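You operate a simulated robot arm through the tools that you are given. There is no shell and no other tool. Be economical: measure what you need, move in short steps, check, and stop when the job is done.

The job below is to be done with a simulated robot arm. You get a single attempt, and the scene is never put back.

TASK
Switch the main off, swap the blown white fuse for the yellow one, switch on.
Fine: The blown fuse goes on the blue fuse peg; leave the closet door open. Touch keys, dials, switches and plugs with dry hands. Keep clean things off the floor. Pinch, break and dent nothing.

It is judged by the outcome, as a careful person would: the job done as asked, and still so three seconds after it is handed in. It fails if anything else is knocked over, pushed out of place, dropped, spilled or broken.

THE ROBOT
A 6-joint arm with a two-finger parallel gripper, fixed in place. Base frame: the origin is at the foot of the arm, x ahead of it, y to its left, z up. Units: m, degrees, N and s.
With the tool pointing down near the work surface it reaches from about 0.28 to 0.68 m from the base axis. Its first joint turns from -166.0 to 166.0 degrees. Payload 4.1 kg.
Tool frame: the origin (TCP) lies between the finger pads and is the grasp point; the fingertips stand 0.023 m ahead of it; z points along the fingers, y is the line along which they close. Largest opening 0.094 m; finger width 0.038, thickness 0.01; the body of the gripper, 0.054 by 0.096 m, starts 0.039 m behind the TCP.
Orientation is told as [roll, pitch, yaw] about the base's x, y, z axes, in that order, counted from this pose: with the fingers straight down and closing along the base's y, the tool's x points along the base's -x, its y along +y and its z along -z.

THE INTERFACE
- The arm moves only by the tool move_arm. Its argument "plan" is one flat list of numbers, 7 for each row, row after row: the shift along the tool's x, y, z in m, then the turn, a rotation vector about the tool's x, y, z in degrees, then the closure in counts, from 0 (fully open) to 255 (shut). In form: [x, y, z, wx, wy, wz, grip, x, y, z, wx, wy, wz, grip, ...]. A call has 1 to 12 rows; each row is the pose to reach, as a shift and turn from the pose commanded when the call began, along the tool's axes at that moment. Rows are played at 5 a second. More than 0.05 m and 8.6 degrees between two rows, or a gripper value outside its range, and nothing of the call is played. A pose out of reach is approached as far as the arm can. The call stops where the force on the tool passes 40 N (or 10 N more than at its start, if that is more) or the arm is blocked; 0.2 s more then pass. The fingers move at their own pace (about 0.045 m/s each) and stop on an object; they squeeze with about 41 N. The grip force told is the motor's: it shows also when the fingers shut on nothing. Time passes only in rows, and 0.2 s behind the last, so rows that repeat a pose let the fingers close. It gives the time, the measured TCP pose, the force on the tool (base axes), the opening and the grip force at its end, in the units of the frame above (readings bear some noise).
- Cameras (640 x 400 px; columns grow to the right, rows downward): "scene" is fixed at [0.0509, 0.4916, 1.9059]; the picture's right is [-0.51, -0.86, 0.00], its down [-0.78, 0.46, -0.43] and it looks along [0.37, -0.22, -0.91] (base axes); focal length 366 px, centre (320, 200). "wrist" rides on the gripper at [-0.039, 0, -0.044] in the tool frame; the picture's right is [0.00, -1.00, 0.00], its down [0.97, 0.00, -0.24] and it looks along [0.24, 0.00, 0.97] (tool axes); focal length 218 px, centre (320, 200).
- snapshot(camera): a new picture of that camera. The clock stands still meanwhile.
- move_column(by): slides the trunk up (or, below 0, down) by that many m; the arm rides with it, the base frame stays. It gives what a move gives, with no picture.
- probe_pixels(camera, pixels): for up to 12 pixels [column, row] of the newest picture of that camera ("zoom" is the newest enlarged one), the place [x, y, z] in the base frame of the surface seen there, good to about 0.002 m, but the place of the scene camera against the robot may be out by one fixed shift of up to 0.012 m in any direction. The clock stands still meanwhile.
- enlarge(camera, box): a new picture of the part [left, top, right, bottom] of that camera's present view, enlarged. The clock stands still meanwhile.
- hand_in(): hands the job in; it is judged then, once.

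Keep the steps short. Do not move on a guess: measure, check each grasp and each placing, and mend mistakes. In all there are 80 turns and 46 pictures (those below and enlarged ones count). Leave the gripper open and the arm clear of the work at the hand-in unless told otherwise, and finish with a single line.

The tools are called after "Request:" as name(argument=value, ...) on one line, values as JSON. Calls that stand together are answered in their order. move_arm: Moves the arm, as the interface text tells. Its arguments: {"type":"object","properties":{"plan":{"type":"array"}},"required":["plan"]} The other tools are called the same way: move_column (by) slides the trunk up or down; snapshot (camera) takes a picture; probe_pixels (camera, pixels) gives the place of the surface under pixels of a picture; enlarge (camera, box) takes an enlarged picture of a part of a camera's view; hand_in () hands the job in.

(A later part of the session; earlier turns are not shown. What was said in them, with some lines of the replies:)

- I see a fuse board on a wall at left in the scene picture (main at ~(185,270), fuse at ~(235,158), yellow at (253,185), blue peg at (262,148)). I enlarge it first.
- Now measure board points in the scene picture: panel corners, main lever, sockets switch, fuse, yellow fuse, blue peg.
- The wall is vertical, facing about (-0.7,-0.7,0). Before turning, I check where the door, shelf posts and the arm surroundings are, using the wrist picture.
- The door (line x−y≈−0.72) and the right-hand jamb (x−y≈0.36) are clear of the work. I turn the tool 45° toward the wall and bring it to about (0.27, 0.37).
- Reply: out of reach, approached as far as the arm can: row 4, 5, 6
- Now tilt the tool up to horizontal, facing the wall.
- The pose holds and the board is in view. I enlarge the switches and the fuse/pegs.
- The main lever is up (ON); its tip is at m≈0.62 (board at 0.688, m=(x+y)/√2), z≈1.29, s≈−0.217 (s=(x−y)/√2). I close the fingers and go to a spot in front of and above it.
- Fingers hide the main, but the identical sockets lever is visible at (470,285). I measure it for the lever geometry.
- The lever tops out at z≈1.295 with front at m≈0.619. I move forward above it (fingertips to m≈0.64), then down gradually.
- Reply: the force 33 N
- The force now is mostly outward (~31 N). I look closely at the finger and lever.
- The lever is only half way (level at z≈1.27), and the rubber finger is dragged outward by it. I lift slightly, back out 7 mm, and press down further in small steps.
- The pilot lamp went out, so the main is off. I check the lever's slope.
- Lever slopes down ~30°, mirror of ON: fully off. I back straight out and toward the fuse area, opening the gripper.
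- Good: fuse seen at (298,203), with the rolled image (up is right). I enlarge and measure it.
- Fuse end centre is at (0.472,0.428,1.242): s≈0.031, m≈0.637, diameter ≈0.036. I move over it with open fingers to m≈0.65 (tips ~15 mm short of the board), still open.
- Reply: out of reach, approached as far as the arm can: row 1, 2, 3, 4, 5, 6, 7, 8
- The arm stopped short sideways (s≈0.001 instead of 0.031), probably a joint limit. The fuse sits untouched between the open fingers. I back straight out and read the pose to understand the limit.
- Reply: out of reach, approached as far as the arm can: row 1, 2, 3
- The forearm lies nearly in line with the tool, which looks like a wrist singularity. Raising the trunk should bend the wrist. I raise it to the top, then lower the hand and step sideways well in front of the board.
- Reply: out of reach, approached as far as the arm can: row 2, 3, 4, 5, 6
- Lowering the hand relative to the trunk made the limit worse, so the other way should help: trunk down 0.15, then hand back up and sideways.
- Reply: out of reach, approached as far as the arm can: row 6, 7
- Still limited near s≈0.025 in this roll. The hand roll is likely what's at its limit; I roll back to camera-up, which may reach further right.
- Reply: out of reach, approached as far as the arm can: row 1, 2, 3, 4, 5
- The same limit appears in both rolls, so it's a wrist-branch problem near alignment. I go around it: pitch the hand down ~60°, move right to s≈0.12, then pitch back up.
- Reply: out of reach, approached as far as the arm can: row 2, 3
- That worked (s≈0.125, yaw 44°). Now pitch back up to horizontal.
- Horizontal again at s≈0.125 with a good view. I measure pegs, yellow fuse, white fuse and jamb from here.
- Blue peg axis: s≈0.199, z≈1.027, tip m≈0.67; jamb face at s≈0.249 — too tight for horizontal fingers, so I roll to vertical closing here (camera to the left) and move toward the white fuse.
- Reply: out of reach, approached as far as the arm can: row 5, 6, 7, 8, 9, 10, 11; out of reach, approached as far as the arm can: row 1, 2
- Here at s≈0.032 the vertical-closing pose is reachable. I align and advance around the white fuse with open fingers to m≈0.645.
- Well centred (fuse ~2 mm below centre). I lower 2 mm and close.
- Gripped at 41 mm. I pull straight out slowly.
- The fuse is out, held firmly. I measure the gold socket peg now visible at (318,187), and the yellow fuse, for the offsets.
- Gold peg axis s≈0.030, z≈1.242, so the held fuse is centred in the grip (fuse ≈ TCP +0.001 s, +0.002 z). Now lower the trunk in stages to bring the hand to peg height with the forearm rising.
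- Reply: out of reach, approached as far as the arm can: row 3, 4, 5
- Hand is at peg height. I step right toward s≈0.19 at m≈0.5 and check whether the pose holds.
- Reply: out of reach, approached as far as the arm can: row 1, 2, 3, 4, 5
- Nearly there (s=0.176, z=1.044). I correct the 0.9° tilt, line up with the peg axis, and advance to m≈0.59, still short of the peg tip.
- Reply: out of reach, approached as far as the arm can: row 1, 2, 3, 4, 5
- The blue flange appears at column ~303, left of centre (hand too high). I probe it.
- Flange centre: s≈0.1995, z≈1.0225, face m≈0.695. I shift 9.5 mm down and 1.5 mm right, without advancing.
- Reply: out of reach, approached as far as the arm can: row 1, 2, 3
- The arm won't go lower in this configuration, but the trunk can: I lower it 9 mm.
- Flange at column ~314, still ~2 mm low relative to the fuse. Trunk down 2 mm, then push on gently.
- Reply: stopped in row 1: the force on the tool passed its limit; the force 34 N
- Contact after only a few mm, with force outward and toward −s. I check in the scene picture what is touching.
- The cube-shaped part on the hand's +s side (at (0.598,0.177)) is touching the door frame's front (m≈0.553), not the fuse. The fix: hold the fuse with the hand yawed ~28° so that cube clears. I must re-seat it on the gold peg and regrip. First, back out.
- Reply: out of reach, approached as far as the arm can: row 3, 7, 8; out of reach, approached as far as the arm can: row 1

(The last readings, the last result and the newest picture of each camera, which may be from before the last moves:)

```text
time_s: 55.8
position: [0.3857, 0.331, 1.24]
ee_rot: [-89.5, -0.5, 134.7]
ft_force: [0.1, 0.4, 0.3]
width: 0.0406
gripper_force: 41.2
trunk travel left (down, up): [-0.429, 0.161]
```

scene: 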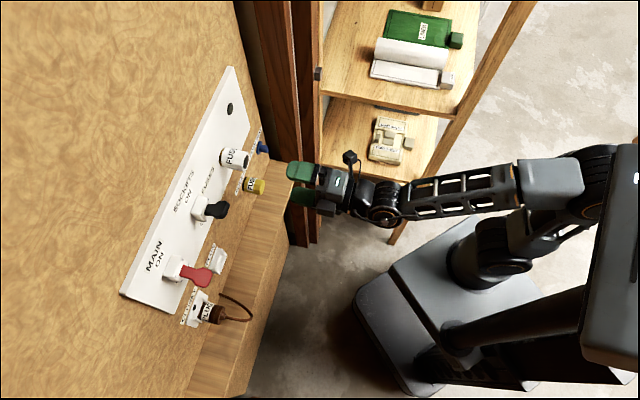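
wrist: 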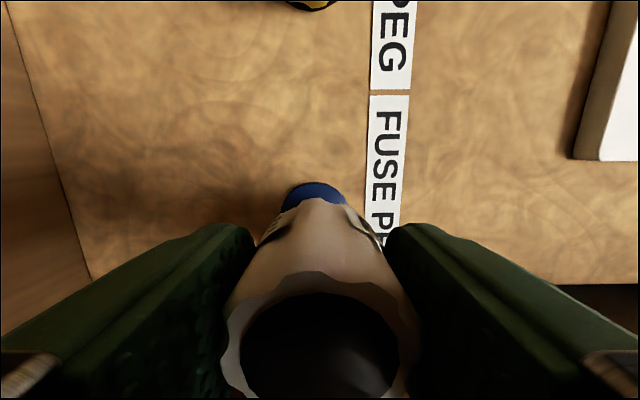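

Back in front of the gold peg (s=0.039, z=1.240). I align to s=0.0297, z=1.241 and stop with the fuse just short of the peg.

Request:
move_arm(plan=[-0.009, -0.001, 0.03, 0.5, -0.3, 0, 255, -0.009, -0.001, 0.06, 0.5, -0.3, 0, 255, -0.009, -0.001, 0.09, 0.5, -0.3, 0, 255, -0.009, -0.001, 0.09, 0.5, -0.3, 0, 255])

Request:
snapshot(camera="wrist")

```text
time_s: 56.8
position: [0.4445, 0.4005, 1.2395]
ee_rot: [-90.1, -0.6, 134.9]
ft_force: [-0.2, -0.4, 0.0]
width: 0.0409
gripper_force: 41.2
trunk travel left (down, up): [-0.429, 0.161]
```

```text
16 pictures are left
```

wrist: 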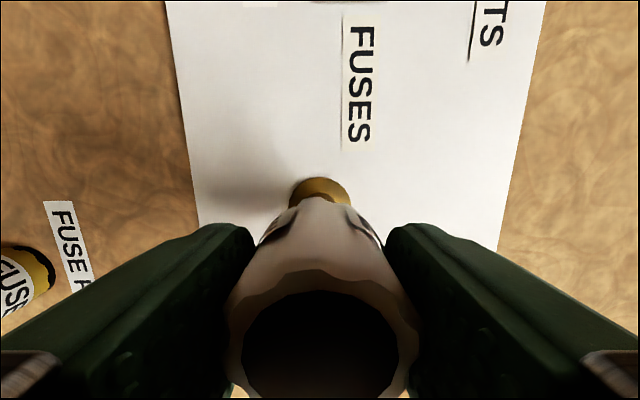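

Flange centred at column ~320. I push the fuse onto the gold peg slowly.

Request:
move_arm(plan=[-0.0012, -0.001, 0.01, 0, 0, 0, 255, -0.0012, -0.001, 0.02, 0, 0, 0, 255, -0.0012, -0.001, 0.028, 0, 0, 0, 255, -0.0012, -0.001, 0.036, 0, 0, 0, 255, -0.0012, -0.001, 0.042, 0, 0, 0, 255, -0.0012, -0.001, 0.047, 0, 0, 0, 255, -0.0012, -0.001, 0.051, 0, 0, 0, 255])

```text
time_s: 58.4
position: [0.4781, 0.4368, 1.2411]
ee_rot: [-90.0, -0.6, 134.9]
ft_force: [-4.7, -7.4, -3.7]
width: 0.0408
gripper_force: 41.0
trunk travel left (down, up): [-0.429, 0.161]
```

On the peg (9 N, 2 mm short of seat). I open, then yaw the hand 28° in place about the fuse, fingers open above and below.

Request:
move_arm(plan=[0, 0, 0, 0, 0, 0, 120, 0, 0, 0, 0, 0, 0, 0, 0, 0, 0, 0, 0, 0, 0, 0, 0, 0, 0, 0, 0, 0, 0, 0, 0, 0, 0, 0, 0])

Request:
move_arm(plan=[0, 0, 0, 0, 7, 0, 0, 0, 0, 0, 0, 14, 0, 0, 0, 0, 0, 0, 21, 0, 0, 0, 0, 0, 0, 28, 0, 0, 0, 0, 0, 0, 28, 0, 0])

Request:
snapshot(camera="wrist")

```text
time_s: 59.6
position: [0.4787, 0.4374, 1.2425]
ee_rot: [-90.0, -0.6, 135.0]
ft_force: [-0.8, -0.4, -0.3]
width: 0.0942
gripper_force: 0.2
trunk travel left (down, up): [-0.429, 0.161]
```

```text
time_s: 60.8
position: [0.4798, 0.4386, 1.2413]
ee_rot: [-89.8, -0.7, 106.8]
ft_force: [-0.4, -0.2, -0.1]
width: 0.0939
gripper_force: 0.0
trunk travel left (down, up): [-0.429, 0.161]
```

```text
15 pictures are left
```

wrist: 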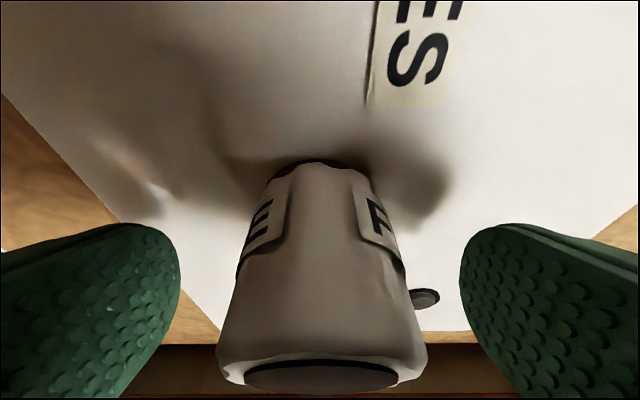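

The yawed pose holds. Close on the fuse, then pull straight out along the board normal (tool x +0.47, z −0.88 per unit).

Request:
move_arm(plan=[0, 0, 0, 0, 0, 0, 120, 0, 0, 0, 0, 0, 0, 255, 0, 0, 0, 0, 0, 0, 255, 0, 0, 0, 0, 0, 0, 255, 0, 0, 0, 0, 0, 0, 255])

Request:
move_arm(plan=[0.0047, 0, -0.0088, 0, 0, 0, 255, 0.0095, 0, -0.0176, 0, 0, 0, 255, 0.0142, 0, -0.0264, 0, 0, 0, 255, 0.0213, 0, -0.0397, 0, 0, 0, 255, 0.0331, 0, -0.0617, 0, 0, 0, 255, 0.0473, 0, -0.0881, 0, 0, 0, 255, 0.0614, 0, -0.1146, 0, 0, 0, 255, 0.0709, 0, -0.1322, 0, 0, 0, 255])

```text
time_s: 62.0
position: [0.4794, 0.4377, 1.2409]
ee_rot: [-89.8, -0.7, 107.0]
ft_force: [-0.3, 0.5, -0.5]
width: 0.0409
gripper_force: 40.7
trunk travel left (down, up): [-0.429, 0.161]
```

```text
time_s: 63.8
position: [0.3724, 0.3304, 1.2406]
ee_rot: [-89.9, -0.5, 107.0]
ft_force: [0.4, 0.6, 0.4]
width: 0.0408
gripper_force: 40.6
trunk travel left (down, up): [-0.429, 0.161]
```

Held again. Lower the trunk 0.219 to peg height, then move right to s≈0.198 while staying at m≈0.5.

Request:
move_column(by=-0.219)

Request:
move_arm(plan=[0.0353, 0, 0.0189, 0, 0, 0, 255, 0.0705, 0, 0.0378, 0, 0, 0, 255, 0.1058, 0, 0.0567, 0, 0, 0, 255, 0.1483, 0, 0.0795, 0, 0, 0, 255, 0.1483, 0, 0.0795, 0, 0, 0, 255])

Request:
snapshot(camera="wrist")

```text
time_s: 66.1
position: [0.373, 0.3311, 1.0221]
ee_rot: [-89.7, -0.5, 107.0]
ft_force: [-0.4, -0.5, -0.8]
width: 0.0408
gripper_force: 41.4
trunk travel left (down, up): [-0.21, 0.38]
```

```text
time_s: 67.3
position: [0.495, 0.2125, 1.0206]
ee_rot: [-89.7, -0.6, 106.9]
ft_force: [-0.4, 0.3, -0.4]
width: 0.0409
gripper_force: 41.1
trunk travel left (down, up): [-0.21, 0.38]
```

```text
14 pictures are left
```

wrist: 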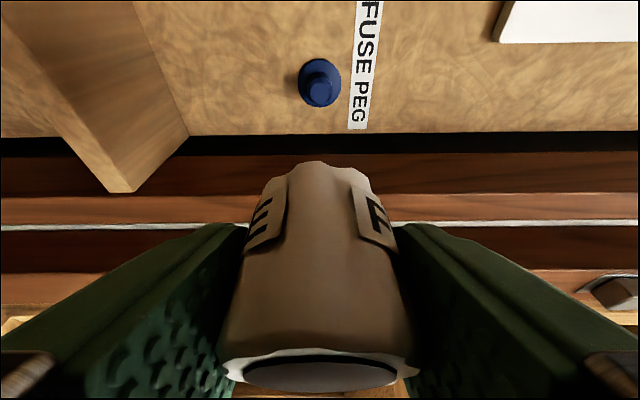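

Reached without limits, and the blue peg is in clear view at (320,88). I measure it precisely.

Request:
enlarge(camera="wrist", box=[272, 58, 368, 118])

Request:
probe_pixels(camera="wrist", pixels=[[319, 92], [319, 90], [300, 84], [340, 84], [320, 62], [317, 104], [312, 92], [328, 92]])

```text
6.67 times, centred on (320, 88) of wrist
```

zoom: 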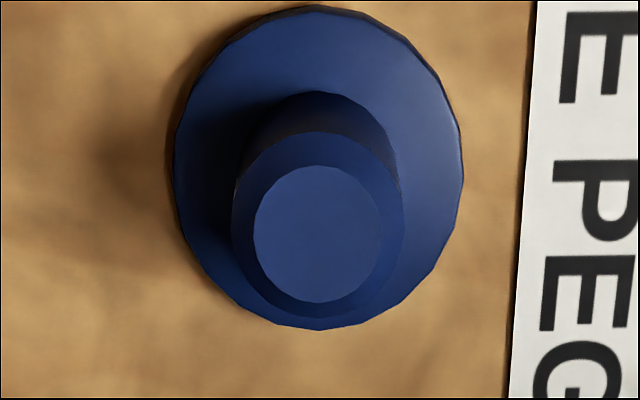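

```text
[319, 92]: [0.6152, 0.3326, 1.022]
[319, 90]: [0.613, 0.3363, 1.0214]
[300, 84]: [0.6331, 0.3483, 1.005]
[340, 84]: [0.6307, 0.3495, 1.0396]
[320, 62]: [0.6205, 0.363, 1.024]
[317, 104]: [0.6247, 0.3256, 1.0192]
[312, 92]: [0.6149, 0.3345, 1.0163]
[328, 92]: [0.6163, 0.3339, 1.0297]
```

Peg axis s≈0.200, z≈1.0225, tip m≈0.670. I advance along the normal to m≈0.62, with 1 mm up correction.

Request:
move_arm(plan=[-0.019, -0.001, 0.0352, 0, 0, 0, 255, -0.038, -0.001, 0.0704, 0, 0, 0, 255, -0.0574, -0.001, 0.1055, 0, 0, 0, 255, -0.0574, -0.001, 0.1055, 0, 0, 0, 255])

Request:
snapshot(camera="wrist")

Request:
enlarge(camera="scene", box=[200, 100, 360, 200])

```text
time_s: 68.3
position: [0.5773, 0.2974, 1.0228]
ee_rot: [-89.9, -0.7, 106.9]
ft_force: [0.5, 0.0, -0.9]
width: 0.0406
gripper_force: 41.1
trunk travel left (down, up): [-0.21, 0.38]
```

```text
12 pictures are left
```

wrist: 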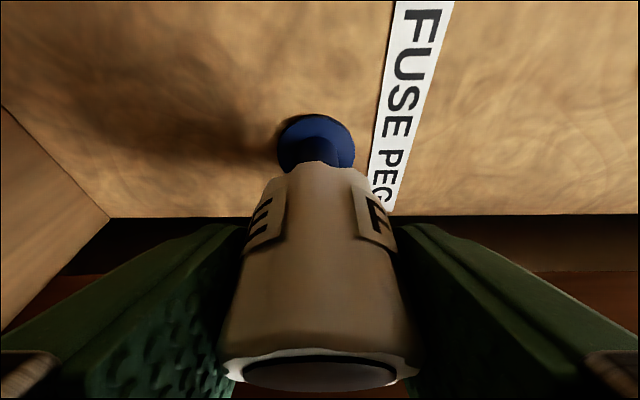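

```text
4.00 times, centred on (280, 150) of scene
```

zoom: 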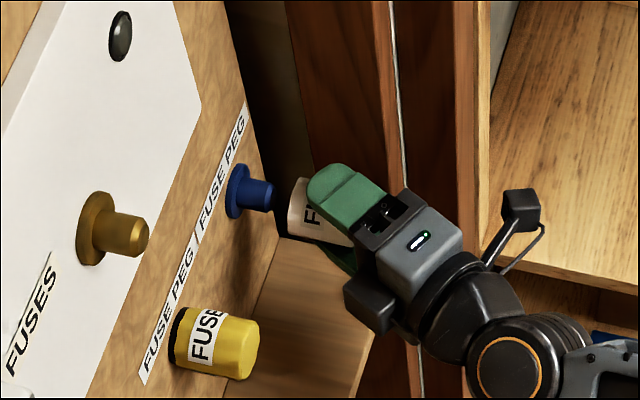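

Cube is clear of the frame now. Small corrections (1 mm down, 1 mm right), then push onto the peg in small steps.

Request:
move_arm(plan=[-0.0037, 0.001, 0.0095, 0, 0, 0, 255, -0.0084, 0.001, 0.0182, 0, 0, 0, 255, -0.0122, 0.001, 0.0253, 0, 0, 0, 255, -0.0155, 0.001, 0.0315, 0, 0, 0, 255, -0.0183, 0.001, 0.0367, 0, 0, 0, 255, -0.0195, 0.001, 0.039, 0, 0, 0, 255])

```text
time_s: 69.7
position: [0.6079, 0.3265, 1.0211]
ee_rot: [-89.7, -0.5, 107.0]
ft_force: [-9.4, -8.7, -4.5]
width: 0.0406
gripper_force: 41.1
trunk travel left (down, up): [-0.21, 0.38]
```

On the peg with m=0.661, about seated. I open the fingers and look.

Request:
move_arm(plan=[0, 0, 0, 0, 0, 0, 200, 0, 0, 0, 0, 0, 0, 60, 0, 0, 0, 0, 0, 0, 0, 0, 0, 0, 0, 0, 0, 0, 0, 0, 0, 0, 0, 0, 0])

Request:
enlarge(camera="wrist", box=[200, 100, 440, 250])

```text
time_s: 70.9
position: [0.6076, 0.3279, 1.0203]
ee_rot: [-89.7, -0.6, 107.0]
ft_force: [0.2, 0.5, 0.4]
width: 0.0936
gripper_force: 0.1
trunk travel left (down, up): [-0.21, 0.38]
```

```text
2.67 times, centred on (320, 175) of wrist
```

zoom: 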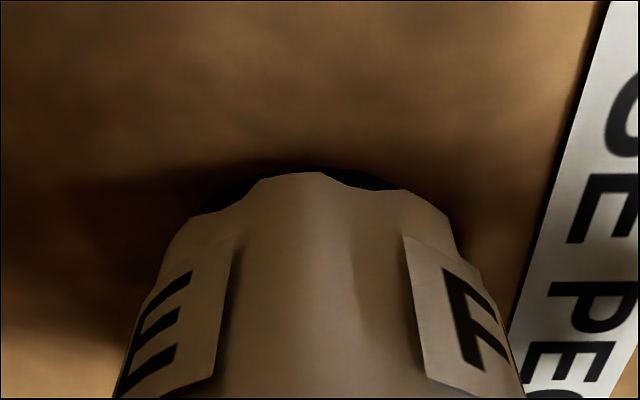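

Seated on the blue peg, with only a sliver of flange showing. I back out along the normal, then step left in front of the yellow fuse.

Request:
move_arm(plan=[0.0142, 0, -0.0264, 0, 0, 0, 0, 0.0331, 0, -0.0617, 0, 0, 0, 0, 0.0544, 0, -0.1013, 0, 0, 0, 0, 0.0756, 0, -0.141, 0, 0, 0, 0, 0.0426, 0, -0.1587, 0, 0, 0, 0, 0.0096, 0, -0.1763, 0, 0, 0, 0, -0.0235, 0, -0.194, 0, 0, 0, 0, -0.0235, 0, -0.194, 0, 0, 0, 0])

Request:
snapshot(camera="wrist")

```text
time_s: 72.7
position: [0.4169, 0.2933, 1.021]
ee_rot: [-89.8, -0.5, 107.0]
ft_force: [-0.1, -0.2, 0.4]
width: 0.0942
gripper_force: 0.0
trunk travel left (down, up): [-0.21, 0.38]
```

```text
9 pictures are left
```

wrist: 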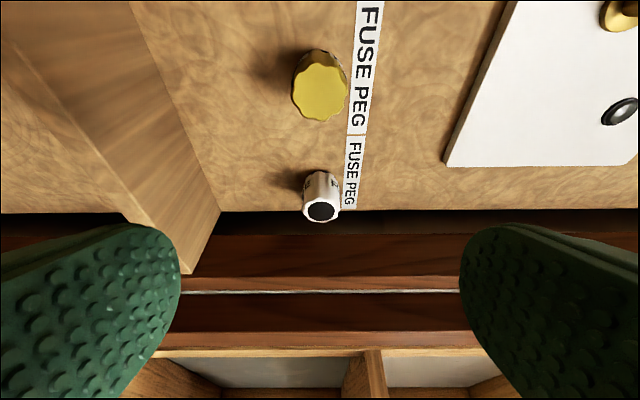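

White fuse hangs on the blue peg. I probe the yellow fuse's end and rim.

Request:
probe_pixels(camera="wrist", pixels=[[320, 92], [297, 92], [345, 92], [320, 70], [320, 116], [318, 55], [320, 211], [310, 211], [332, 211], [300, 80]])

```text
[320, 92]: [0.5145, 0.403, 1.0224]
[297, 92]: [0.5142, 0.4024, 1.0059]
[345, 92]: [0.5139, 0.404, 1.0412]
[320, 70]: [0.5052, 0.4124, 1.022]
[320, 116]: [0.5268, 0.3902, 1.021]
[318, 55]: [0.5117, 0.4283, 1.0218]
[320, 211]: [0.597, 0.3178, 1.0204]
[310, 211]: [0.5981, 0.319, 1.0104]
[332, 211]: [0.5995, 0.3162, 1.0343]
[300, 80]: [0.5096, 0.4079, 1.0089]
```

Yellow end at m≈0.649, axis s≈0.081, z≈1.0225. I advance around it with open fingers to TCP m≈0.661.

Request:
move_arm(plan=[-0.0057, -0.0005, -0.0031, 0, 0, 0, 0, -0.0246, -0.0005, 0.0321, 0, 0, 0, 0, -0.0435, -0.0005, 0.0674, 0, 0, 0, 0, -0.0624, -0.0005, 0.1027, 0, 0, 0, 0, -0.0808, -0.0005, 0.137, 0, 0, 0, 0, -0.0808, -0.0005, 0.137, 0, 0, 0, 0])

Request:
snapshot(camera="wrist")

```text
time_s: 74.1
position: [0.5242, 0.412, 1.0251]
ee_rot: [-89.7, -0.6, 107.0]
ft_force: [-0.3, 0.9, -0.1]
width: 0.0941
gripper_force: 0.1
trunk travel left (down, up): [-0.21, 0.38]
```

```text
8 pictures are left
```

wrist: 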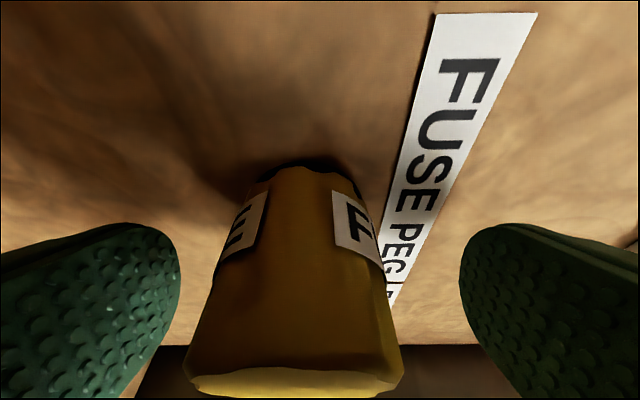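

Fuse sits ~4 mm below centre; lower 4 mm and close.

Request:
move_arm(plan=[0, 0.0043, 0, 0, 0, 0, 0, 0, 0.0043, 0, 0, 0, 0, 120, 0, 0.0043, 0, 0, 0, 0, 255, 0, 0.0043, 0, 0, 0, 0, 255, 0, 0.0043, 0, 0, 0, 0, 255, 0, 0.0043, 0, 0, 0, 0, 255])

Request:
move_arm(plan=[0.0047, 0, -0.0088, 0, 0, 0, 255, 0.0095, 0, -0.0176, 0, 0, 0, 255, 0.0142, 0, -0.0264, 0, 0, 0, 255, 0.0213, 0, -0.0397, 0, 0, 0, 255, 0.0331, 0, -0.0617, 0, 0, 0, 255, 0.0473, 0, -0.0881, 0, 0, 0, 255, 0.0614, 0, -0.1146, 0, 0, 0, 255, 0.0709, 0, -0.1322, 0, 0, 0, 255])

```text
time_s: 75.5
position: [0.5244, 0.4113, 1.0207]
ee_rot: [-89.7, -0.6, 106.9]
ft_force: [-1.1, -0.9, -1.7]
width: 0.0408
gripper_force: 41.0
trunk travel left (down, up): [-0.21, 0.38]
```

```text
time_s: 77.3
position: [0.4158, 0.304, 1.0188]
ee_rot: [-89.8, -0.5, 106.9]
ft_force: [-0.2, 0.5, 0.3]
width: 0.041
gripper_force: 41.0
trunk travel left (down, up): [-0.21, 0.38]
```

Yellow is out (41 mm grip). I look to see the bare yellow peg and find the fuse's offset in the grip.

Request:
snapshot(camera="wrist")

```text
7 pictures are left
```

wrist: 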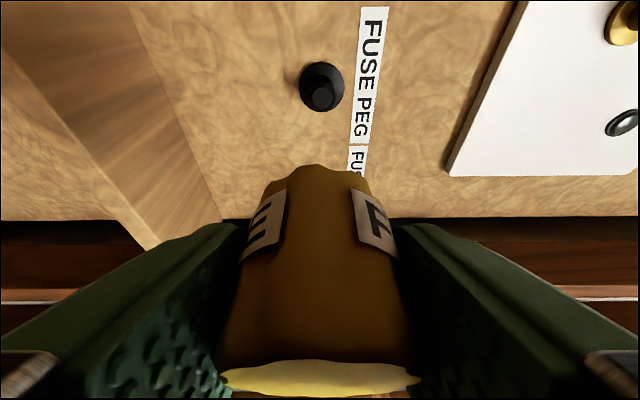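

Request:
probe_pixels(camera="wrist", pixels=[[320, 96], [322, 94], [318, 98], [302, 88], [342, 86], [321, 64]])

```text
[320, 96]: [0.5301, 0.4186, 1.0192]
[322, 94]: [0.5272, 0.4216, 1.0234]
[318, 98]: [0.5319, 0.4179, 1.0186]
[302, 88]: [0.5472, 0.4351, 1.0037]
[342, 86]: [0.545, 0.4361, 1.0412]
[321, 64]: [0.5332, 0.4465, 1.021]
```

Yellow peg axis ≈ (s 0.080, z 1.022), so the fuse is centred in the grip (TCP +1.3 mm z). Raise the trunk 0.221, and move left to s=0.030.

Request:
move_column(by=0.221)

Request:
move_arm(plan=[-0.0215, 0, -0.0116, 0, 0, 0, 255, -0.0431, 0, -0.0231, 0, 0, 0, 255, -0.062, 0, 0.0121, 0, 0, 0, 255, -0.0809, 0, 0.0474, 0, 0, 0, 255, -0.0809, 0, 0.0474, 0, 0, 0, 255])

Request:
snapshot(camera="wrist")

```text
time_s: 79.7
position: [0.4174, 0.3045, 1.2393]
ee_rot: [-89.8, -0.6, 107.0]
ft_force: [0.2, -1.0, -0.1]
width: 0.0407
gripper_force: 41.1
trunk travel left (down, up): [-0.431, 0.159]
```

```text
time_s: 80.9
position: [0.4394, 0.3959, 1.2381]
ee_rot: [-89.8, -0.6, 107.0]
ft_force: [0.2, 0.4, -0.5]
width: 0.0411
gripper_force: 41.2
trunk travel left (down, up): [-0.431, 0.159]
```

```text
6 pictures are left
```

wrist: 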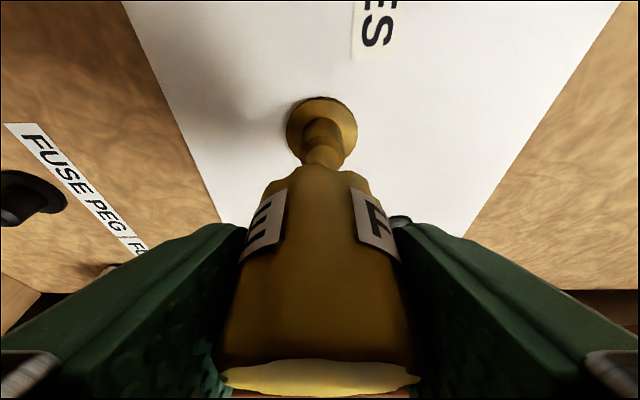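

Lined up (flange col 322 vs fuse ~318): raise 2 mm and push on in small steps.

Request:
move_arm(plan=[-0.0075, -0.002, 0.013, 0, 0, 0, 255, -0.0122, -0.002, 0.0218, 0, 0, 0, 255, -0.0165, -0.002, 0.0298, 0, 0, 0, 255, -0.0202, -0.002, 0.0368, 0, 0, 0, 255, -0.024, -0.002, 0.0439, 0, 0, 0, 255, -0.0269, -0.002, 0.0492, 0, 0, 0, 255, -0.0288, -0.002, 0.0527, 0, 0, 0, 255])

```text
time_s: 82.5
position: [0.4806, 0.4371, 1.2411]
ee_rot: [-89.7, -0.6, 107.0]
ft_force: [-5.9, -4.9, -10.2]
width: 0.0406
gripper_force: 40.6
trunk travel left (down, up): [-0.431, 0.159]
```

m=0.649, almost seated. I push 2.5 mm more, relaxing 1 mm downward, then release.

Request:
move_arm(plan=[-0.0005, 0.001, 0.001, 0, 0, 0, 255, -0.0012, 0.001, 0.0022, 0, 0, 0, 255, -0.0012, 0.001, 0.0022, 0, 0, 0, 255])

Request:
move_arm(plan=[0, 0, 0, 0, 0, 0, 200, 0, 0, 0, 0, 0, 0, 60, 0, 0, 0, 0, 0, 0, 0, 0, 0, 0, 0, 0, 0, 0, 0, 0, 0, 0, 0, 0, 0])

```text
time_s: 83.3
position: [0.48, 0.438, 1.2416]
ee_rot: [-89.8, -0.6, 107.0]
ft_force: [-16.1, -17.0, -13.0]
width: 0.0406
gripper_force: 41.1
trunk travel left (down, up): [-0.431, 0.159]
```

```text
time_s: 84.5
position: [0.4821, 0.4401, 1.241]
ee_rot: [-89.8, -0.6, 107.0]
ft_force: [0.5, -0.6, 0.5]
width: 0.0941
gripper_force: 0.1
trunk travel left (down, up): [-0.431, 0.159]
```

Seated (23 N push, now released). I back out along the normal, then un-yaw and go left with closing fingers.

Request:
move_arm(plan=[0.0142, 0, -0.0264, 0, 0, 0, 0, 0.0331, 0, -0.0617, 0, 0, 0, 0, 0.0544, 0, -0.1013, 0, 0, 0, 0, 0.0756, 0, -0.141, 0, 0, 0, 0, 0.0403, 0, -0.1599, 0, 0, 0, 0, 0.0051, 0, -0.1788, 0, 0, 0, 0, -0.0302, 0, -0.1977, 0, 0, 0, 0, -0.0654, 0, -0.2166, 0, 0, 0, 100, -0.1007, 0, -0.2355, 0, 0, 0, 255, -0.136, 0, -0.2544, 0, 0, 0, 255, -0.136, 0, -0.2544, 0, 0, 0, 255])

Request:
move_arm(plan=[0, 0, 0, 0, -7, 0, 255, 0, 0, 0, 0, -14, 0, 255, 0, 0, 0, 0, -21, 0, 255, 0, 0, 0, 0, -28, 0, 255, 0, 0, 0, 0, -28, 0, 255])

Request:
snapshot(camera="wrist")

```text
time_s: 86.9
position: [0.1992, 0.4969, 1.2427]
ee_rot: [-89.7, -0.6, 107.0]
ft_force: [0.2, -0.3, 0.1]
width: 0.0061
gripper_force: 0.0
trunk travel left (down, up): [-0.431, 0.159]
```

```text
time_s: 88.1
position: [0.2011, 0.4958, 1.2426]
ee_rot: [-90.1, -0.6, 135.1]
ft_force: [0.4, -1.1, -0.1]
width: 0.0
gripper_force: 41.2
trunk travel left (down, up): [-0.431, 0.159]
```

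```text
5 pictures are left
```

wrist: 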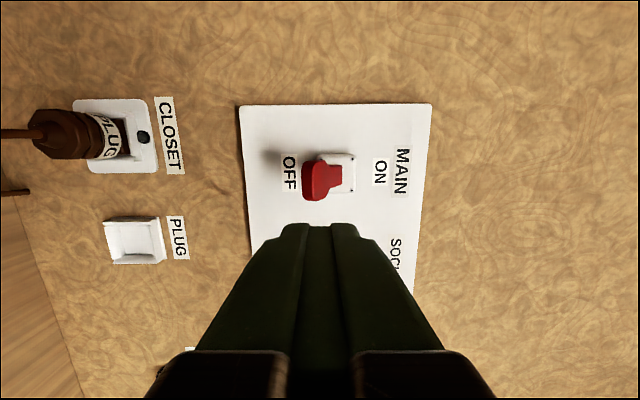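

Good view of the red lever (down, OFF). I probe its tip and underside edge.

Request:
probe_pixels(camera="wrist", pixels=[[306, 180], [303, 185], [315, 180], [325, 180], [310, 197], [310, 162], [335, 175], [350, 175], [140, 138], [45, 135]])

```text
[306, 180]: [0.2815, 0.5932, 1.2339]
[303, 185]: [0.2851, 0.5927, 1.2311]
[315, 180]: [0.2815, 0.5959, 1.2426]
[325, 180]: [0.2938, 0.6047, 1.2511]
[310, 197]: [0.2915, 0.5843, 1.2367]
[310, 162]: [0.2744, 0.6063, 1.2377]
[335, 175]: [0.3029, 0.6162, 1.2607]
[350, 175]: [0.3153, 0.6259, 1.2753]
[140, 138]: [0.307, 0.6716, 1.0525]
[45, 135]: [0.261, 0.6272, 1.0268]
```

Lever tip: m≈0.619, bottom z≈1.230, s≈−0.221. I go below it, then forward so fingertips reach m≈0.632.

Request:
move_arm(plan=[-0.006, 0.02, 0, 0, 0, 0, 255, -0.0125, 0.0426, 0, 0, 0, 0, 255, -0.0125, 0.0426, 0.04, 0, 0, 0, 255, -0.0125, 0.0426, 0.08, 0, 0, 0, 255, -0.0125, 0.0426, 0.116, 0, 0, 0, 255, -0.0125, 0.0426, 0.116, 0, 0, 0, 255])

Request:
move_arm(plan=[0, -0.012, 0, 0, 0, 0, 255, 0, -0.022, 0, 0, 0, 0, 255, 0, -0.032, 0, 0, 0, 0, 255, 0, -0.042, -0.002, 0, 0, 0, 255, 0, -0.052, -0.004, 0, 0, 0, 255, 0, -0.062, -0.006, 0, 0, 0, 255, 0, -0.072, -0.006, 0, 0, 0, 255, 0, -0.08, -0.006, 0, 0, 0, 255, 0, -0.08, -0.006, 0, 0, 0, 255])

Request:
enlarge(camera="scene", box=[130, 130, 290, 330])

```text
time_s: 89.5
position: [0.272, 0.5884, 1.1999]
ee_rot: [-90.2, -0.6, 135.1]
ft_force: [0.0, 0.4, 0.1]
width: 0.0
gripper_force: 41.0
trunk travel left (down, up): [-0.431, 0.159]
```

```text
time_s: 91.2
position: [0.2687, 0.5821, 1.2698]
ee_rot: [-89.1, -0.3, 134.8]
ft_force: [-3.3, -8.8, -8.2]
width: 0.0001
gripper_force: 41.1
trunk travel left (down, up): [-0.431, 0.159]
stopped in row 8: the force on the tool passed its limit (the readings are from after the stop); the commanded pose is now the measured one
```

```text
2.00 times, centred on (210, 230) of scene
```

zoom: 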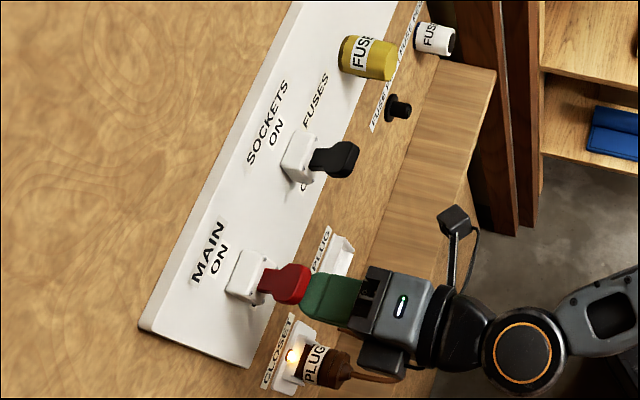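

The pilot lamp is lit again. I check the lever is fully up.

Request:
probe_pixels(camera="zoom", pixels=[[265, 280], [275, 283], [285, 285], [295, 285], [300, 280], [245, 275], [335, 160], [310, 158], [435, 38], [385, 65]])

```text
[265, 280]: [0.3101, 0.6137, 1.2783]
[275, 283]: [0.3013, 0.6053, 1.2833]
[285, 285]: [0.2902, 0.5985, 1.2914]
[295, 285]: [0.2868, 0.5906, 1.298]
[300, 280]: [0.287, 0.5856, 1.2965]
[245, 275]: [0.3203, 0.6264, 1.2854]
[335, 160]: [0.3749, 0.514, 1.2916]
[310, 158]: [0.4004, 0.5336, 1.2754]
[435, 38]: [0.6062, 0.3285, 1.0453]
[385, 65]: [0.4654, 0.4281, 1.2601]
```

Lever tip back at z≈1.297, as at the start: ON. I drop clear, back out and open.

Request:
move_arm(plan=[0, 0.012, -0.005, 0, 0, 0, 255, 0, 0.012, -0.045, 0, 0, 0, 255, 0, 0.012, -0.09, 0, 0, 0, 255, 0, 0.012, -0.13, 0, 0, 0, 150, 0.04, 0.012, -0.15, 0, 0, 0, 0, 0.08, 0.012, -0.17, 0, 0, 0, 0, 0.11, 0.012, -0.17, 0, 0, 0, 0, 0.11, 0.012, -0.17, 0, 0, 0, 0, 0.11, 0.012, -0.17, 0, 0, 0, 0])

Request:
snapshot(camera="scene")

Request:
snapshot(camera="wrist")

```text
time_s: 93.2
position: [0.2228, 0.385, 1.2577]
ee_rot: [-89.2, -0.4, 135.0]
ft_force: [-0.2, 0.4, 0.6]
width: 0.0939
gripper_force: 0.1
trunk travel left (down, up): [-0.431, 0.159]
```

```text
3 pictures are left
```

scene: 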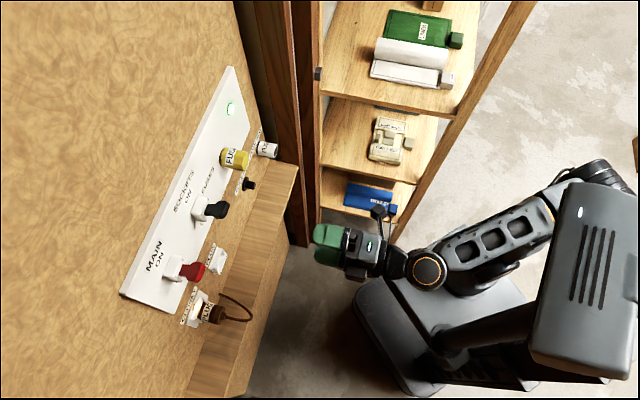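

```text
2 pictures are left
```

wrist: 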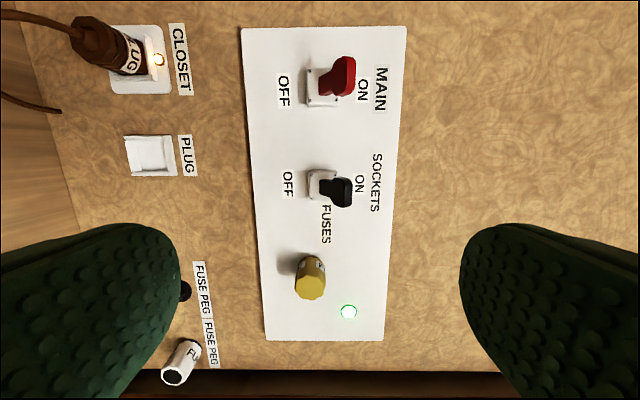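

The main and sockets levers are both at ON. The green indicator on the panel is now lit, the yellow fuse is in the socket and the white one is on the blue peg. The gripper is open and the arm is clear, so I hand in.

Request:
hand_in()

```text
The job is handed in.
```

The main was switched off, the blown white fuse is now on the blue peg, the yellow fuse is in the socket, and the main is back on with the green indicator lit; on the way the arm bumped the door frame once, with no damage seen.
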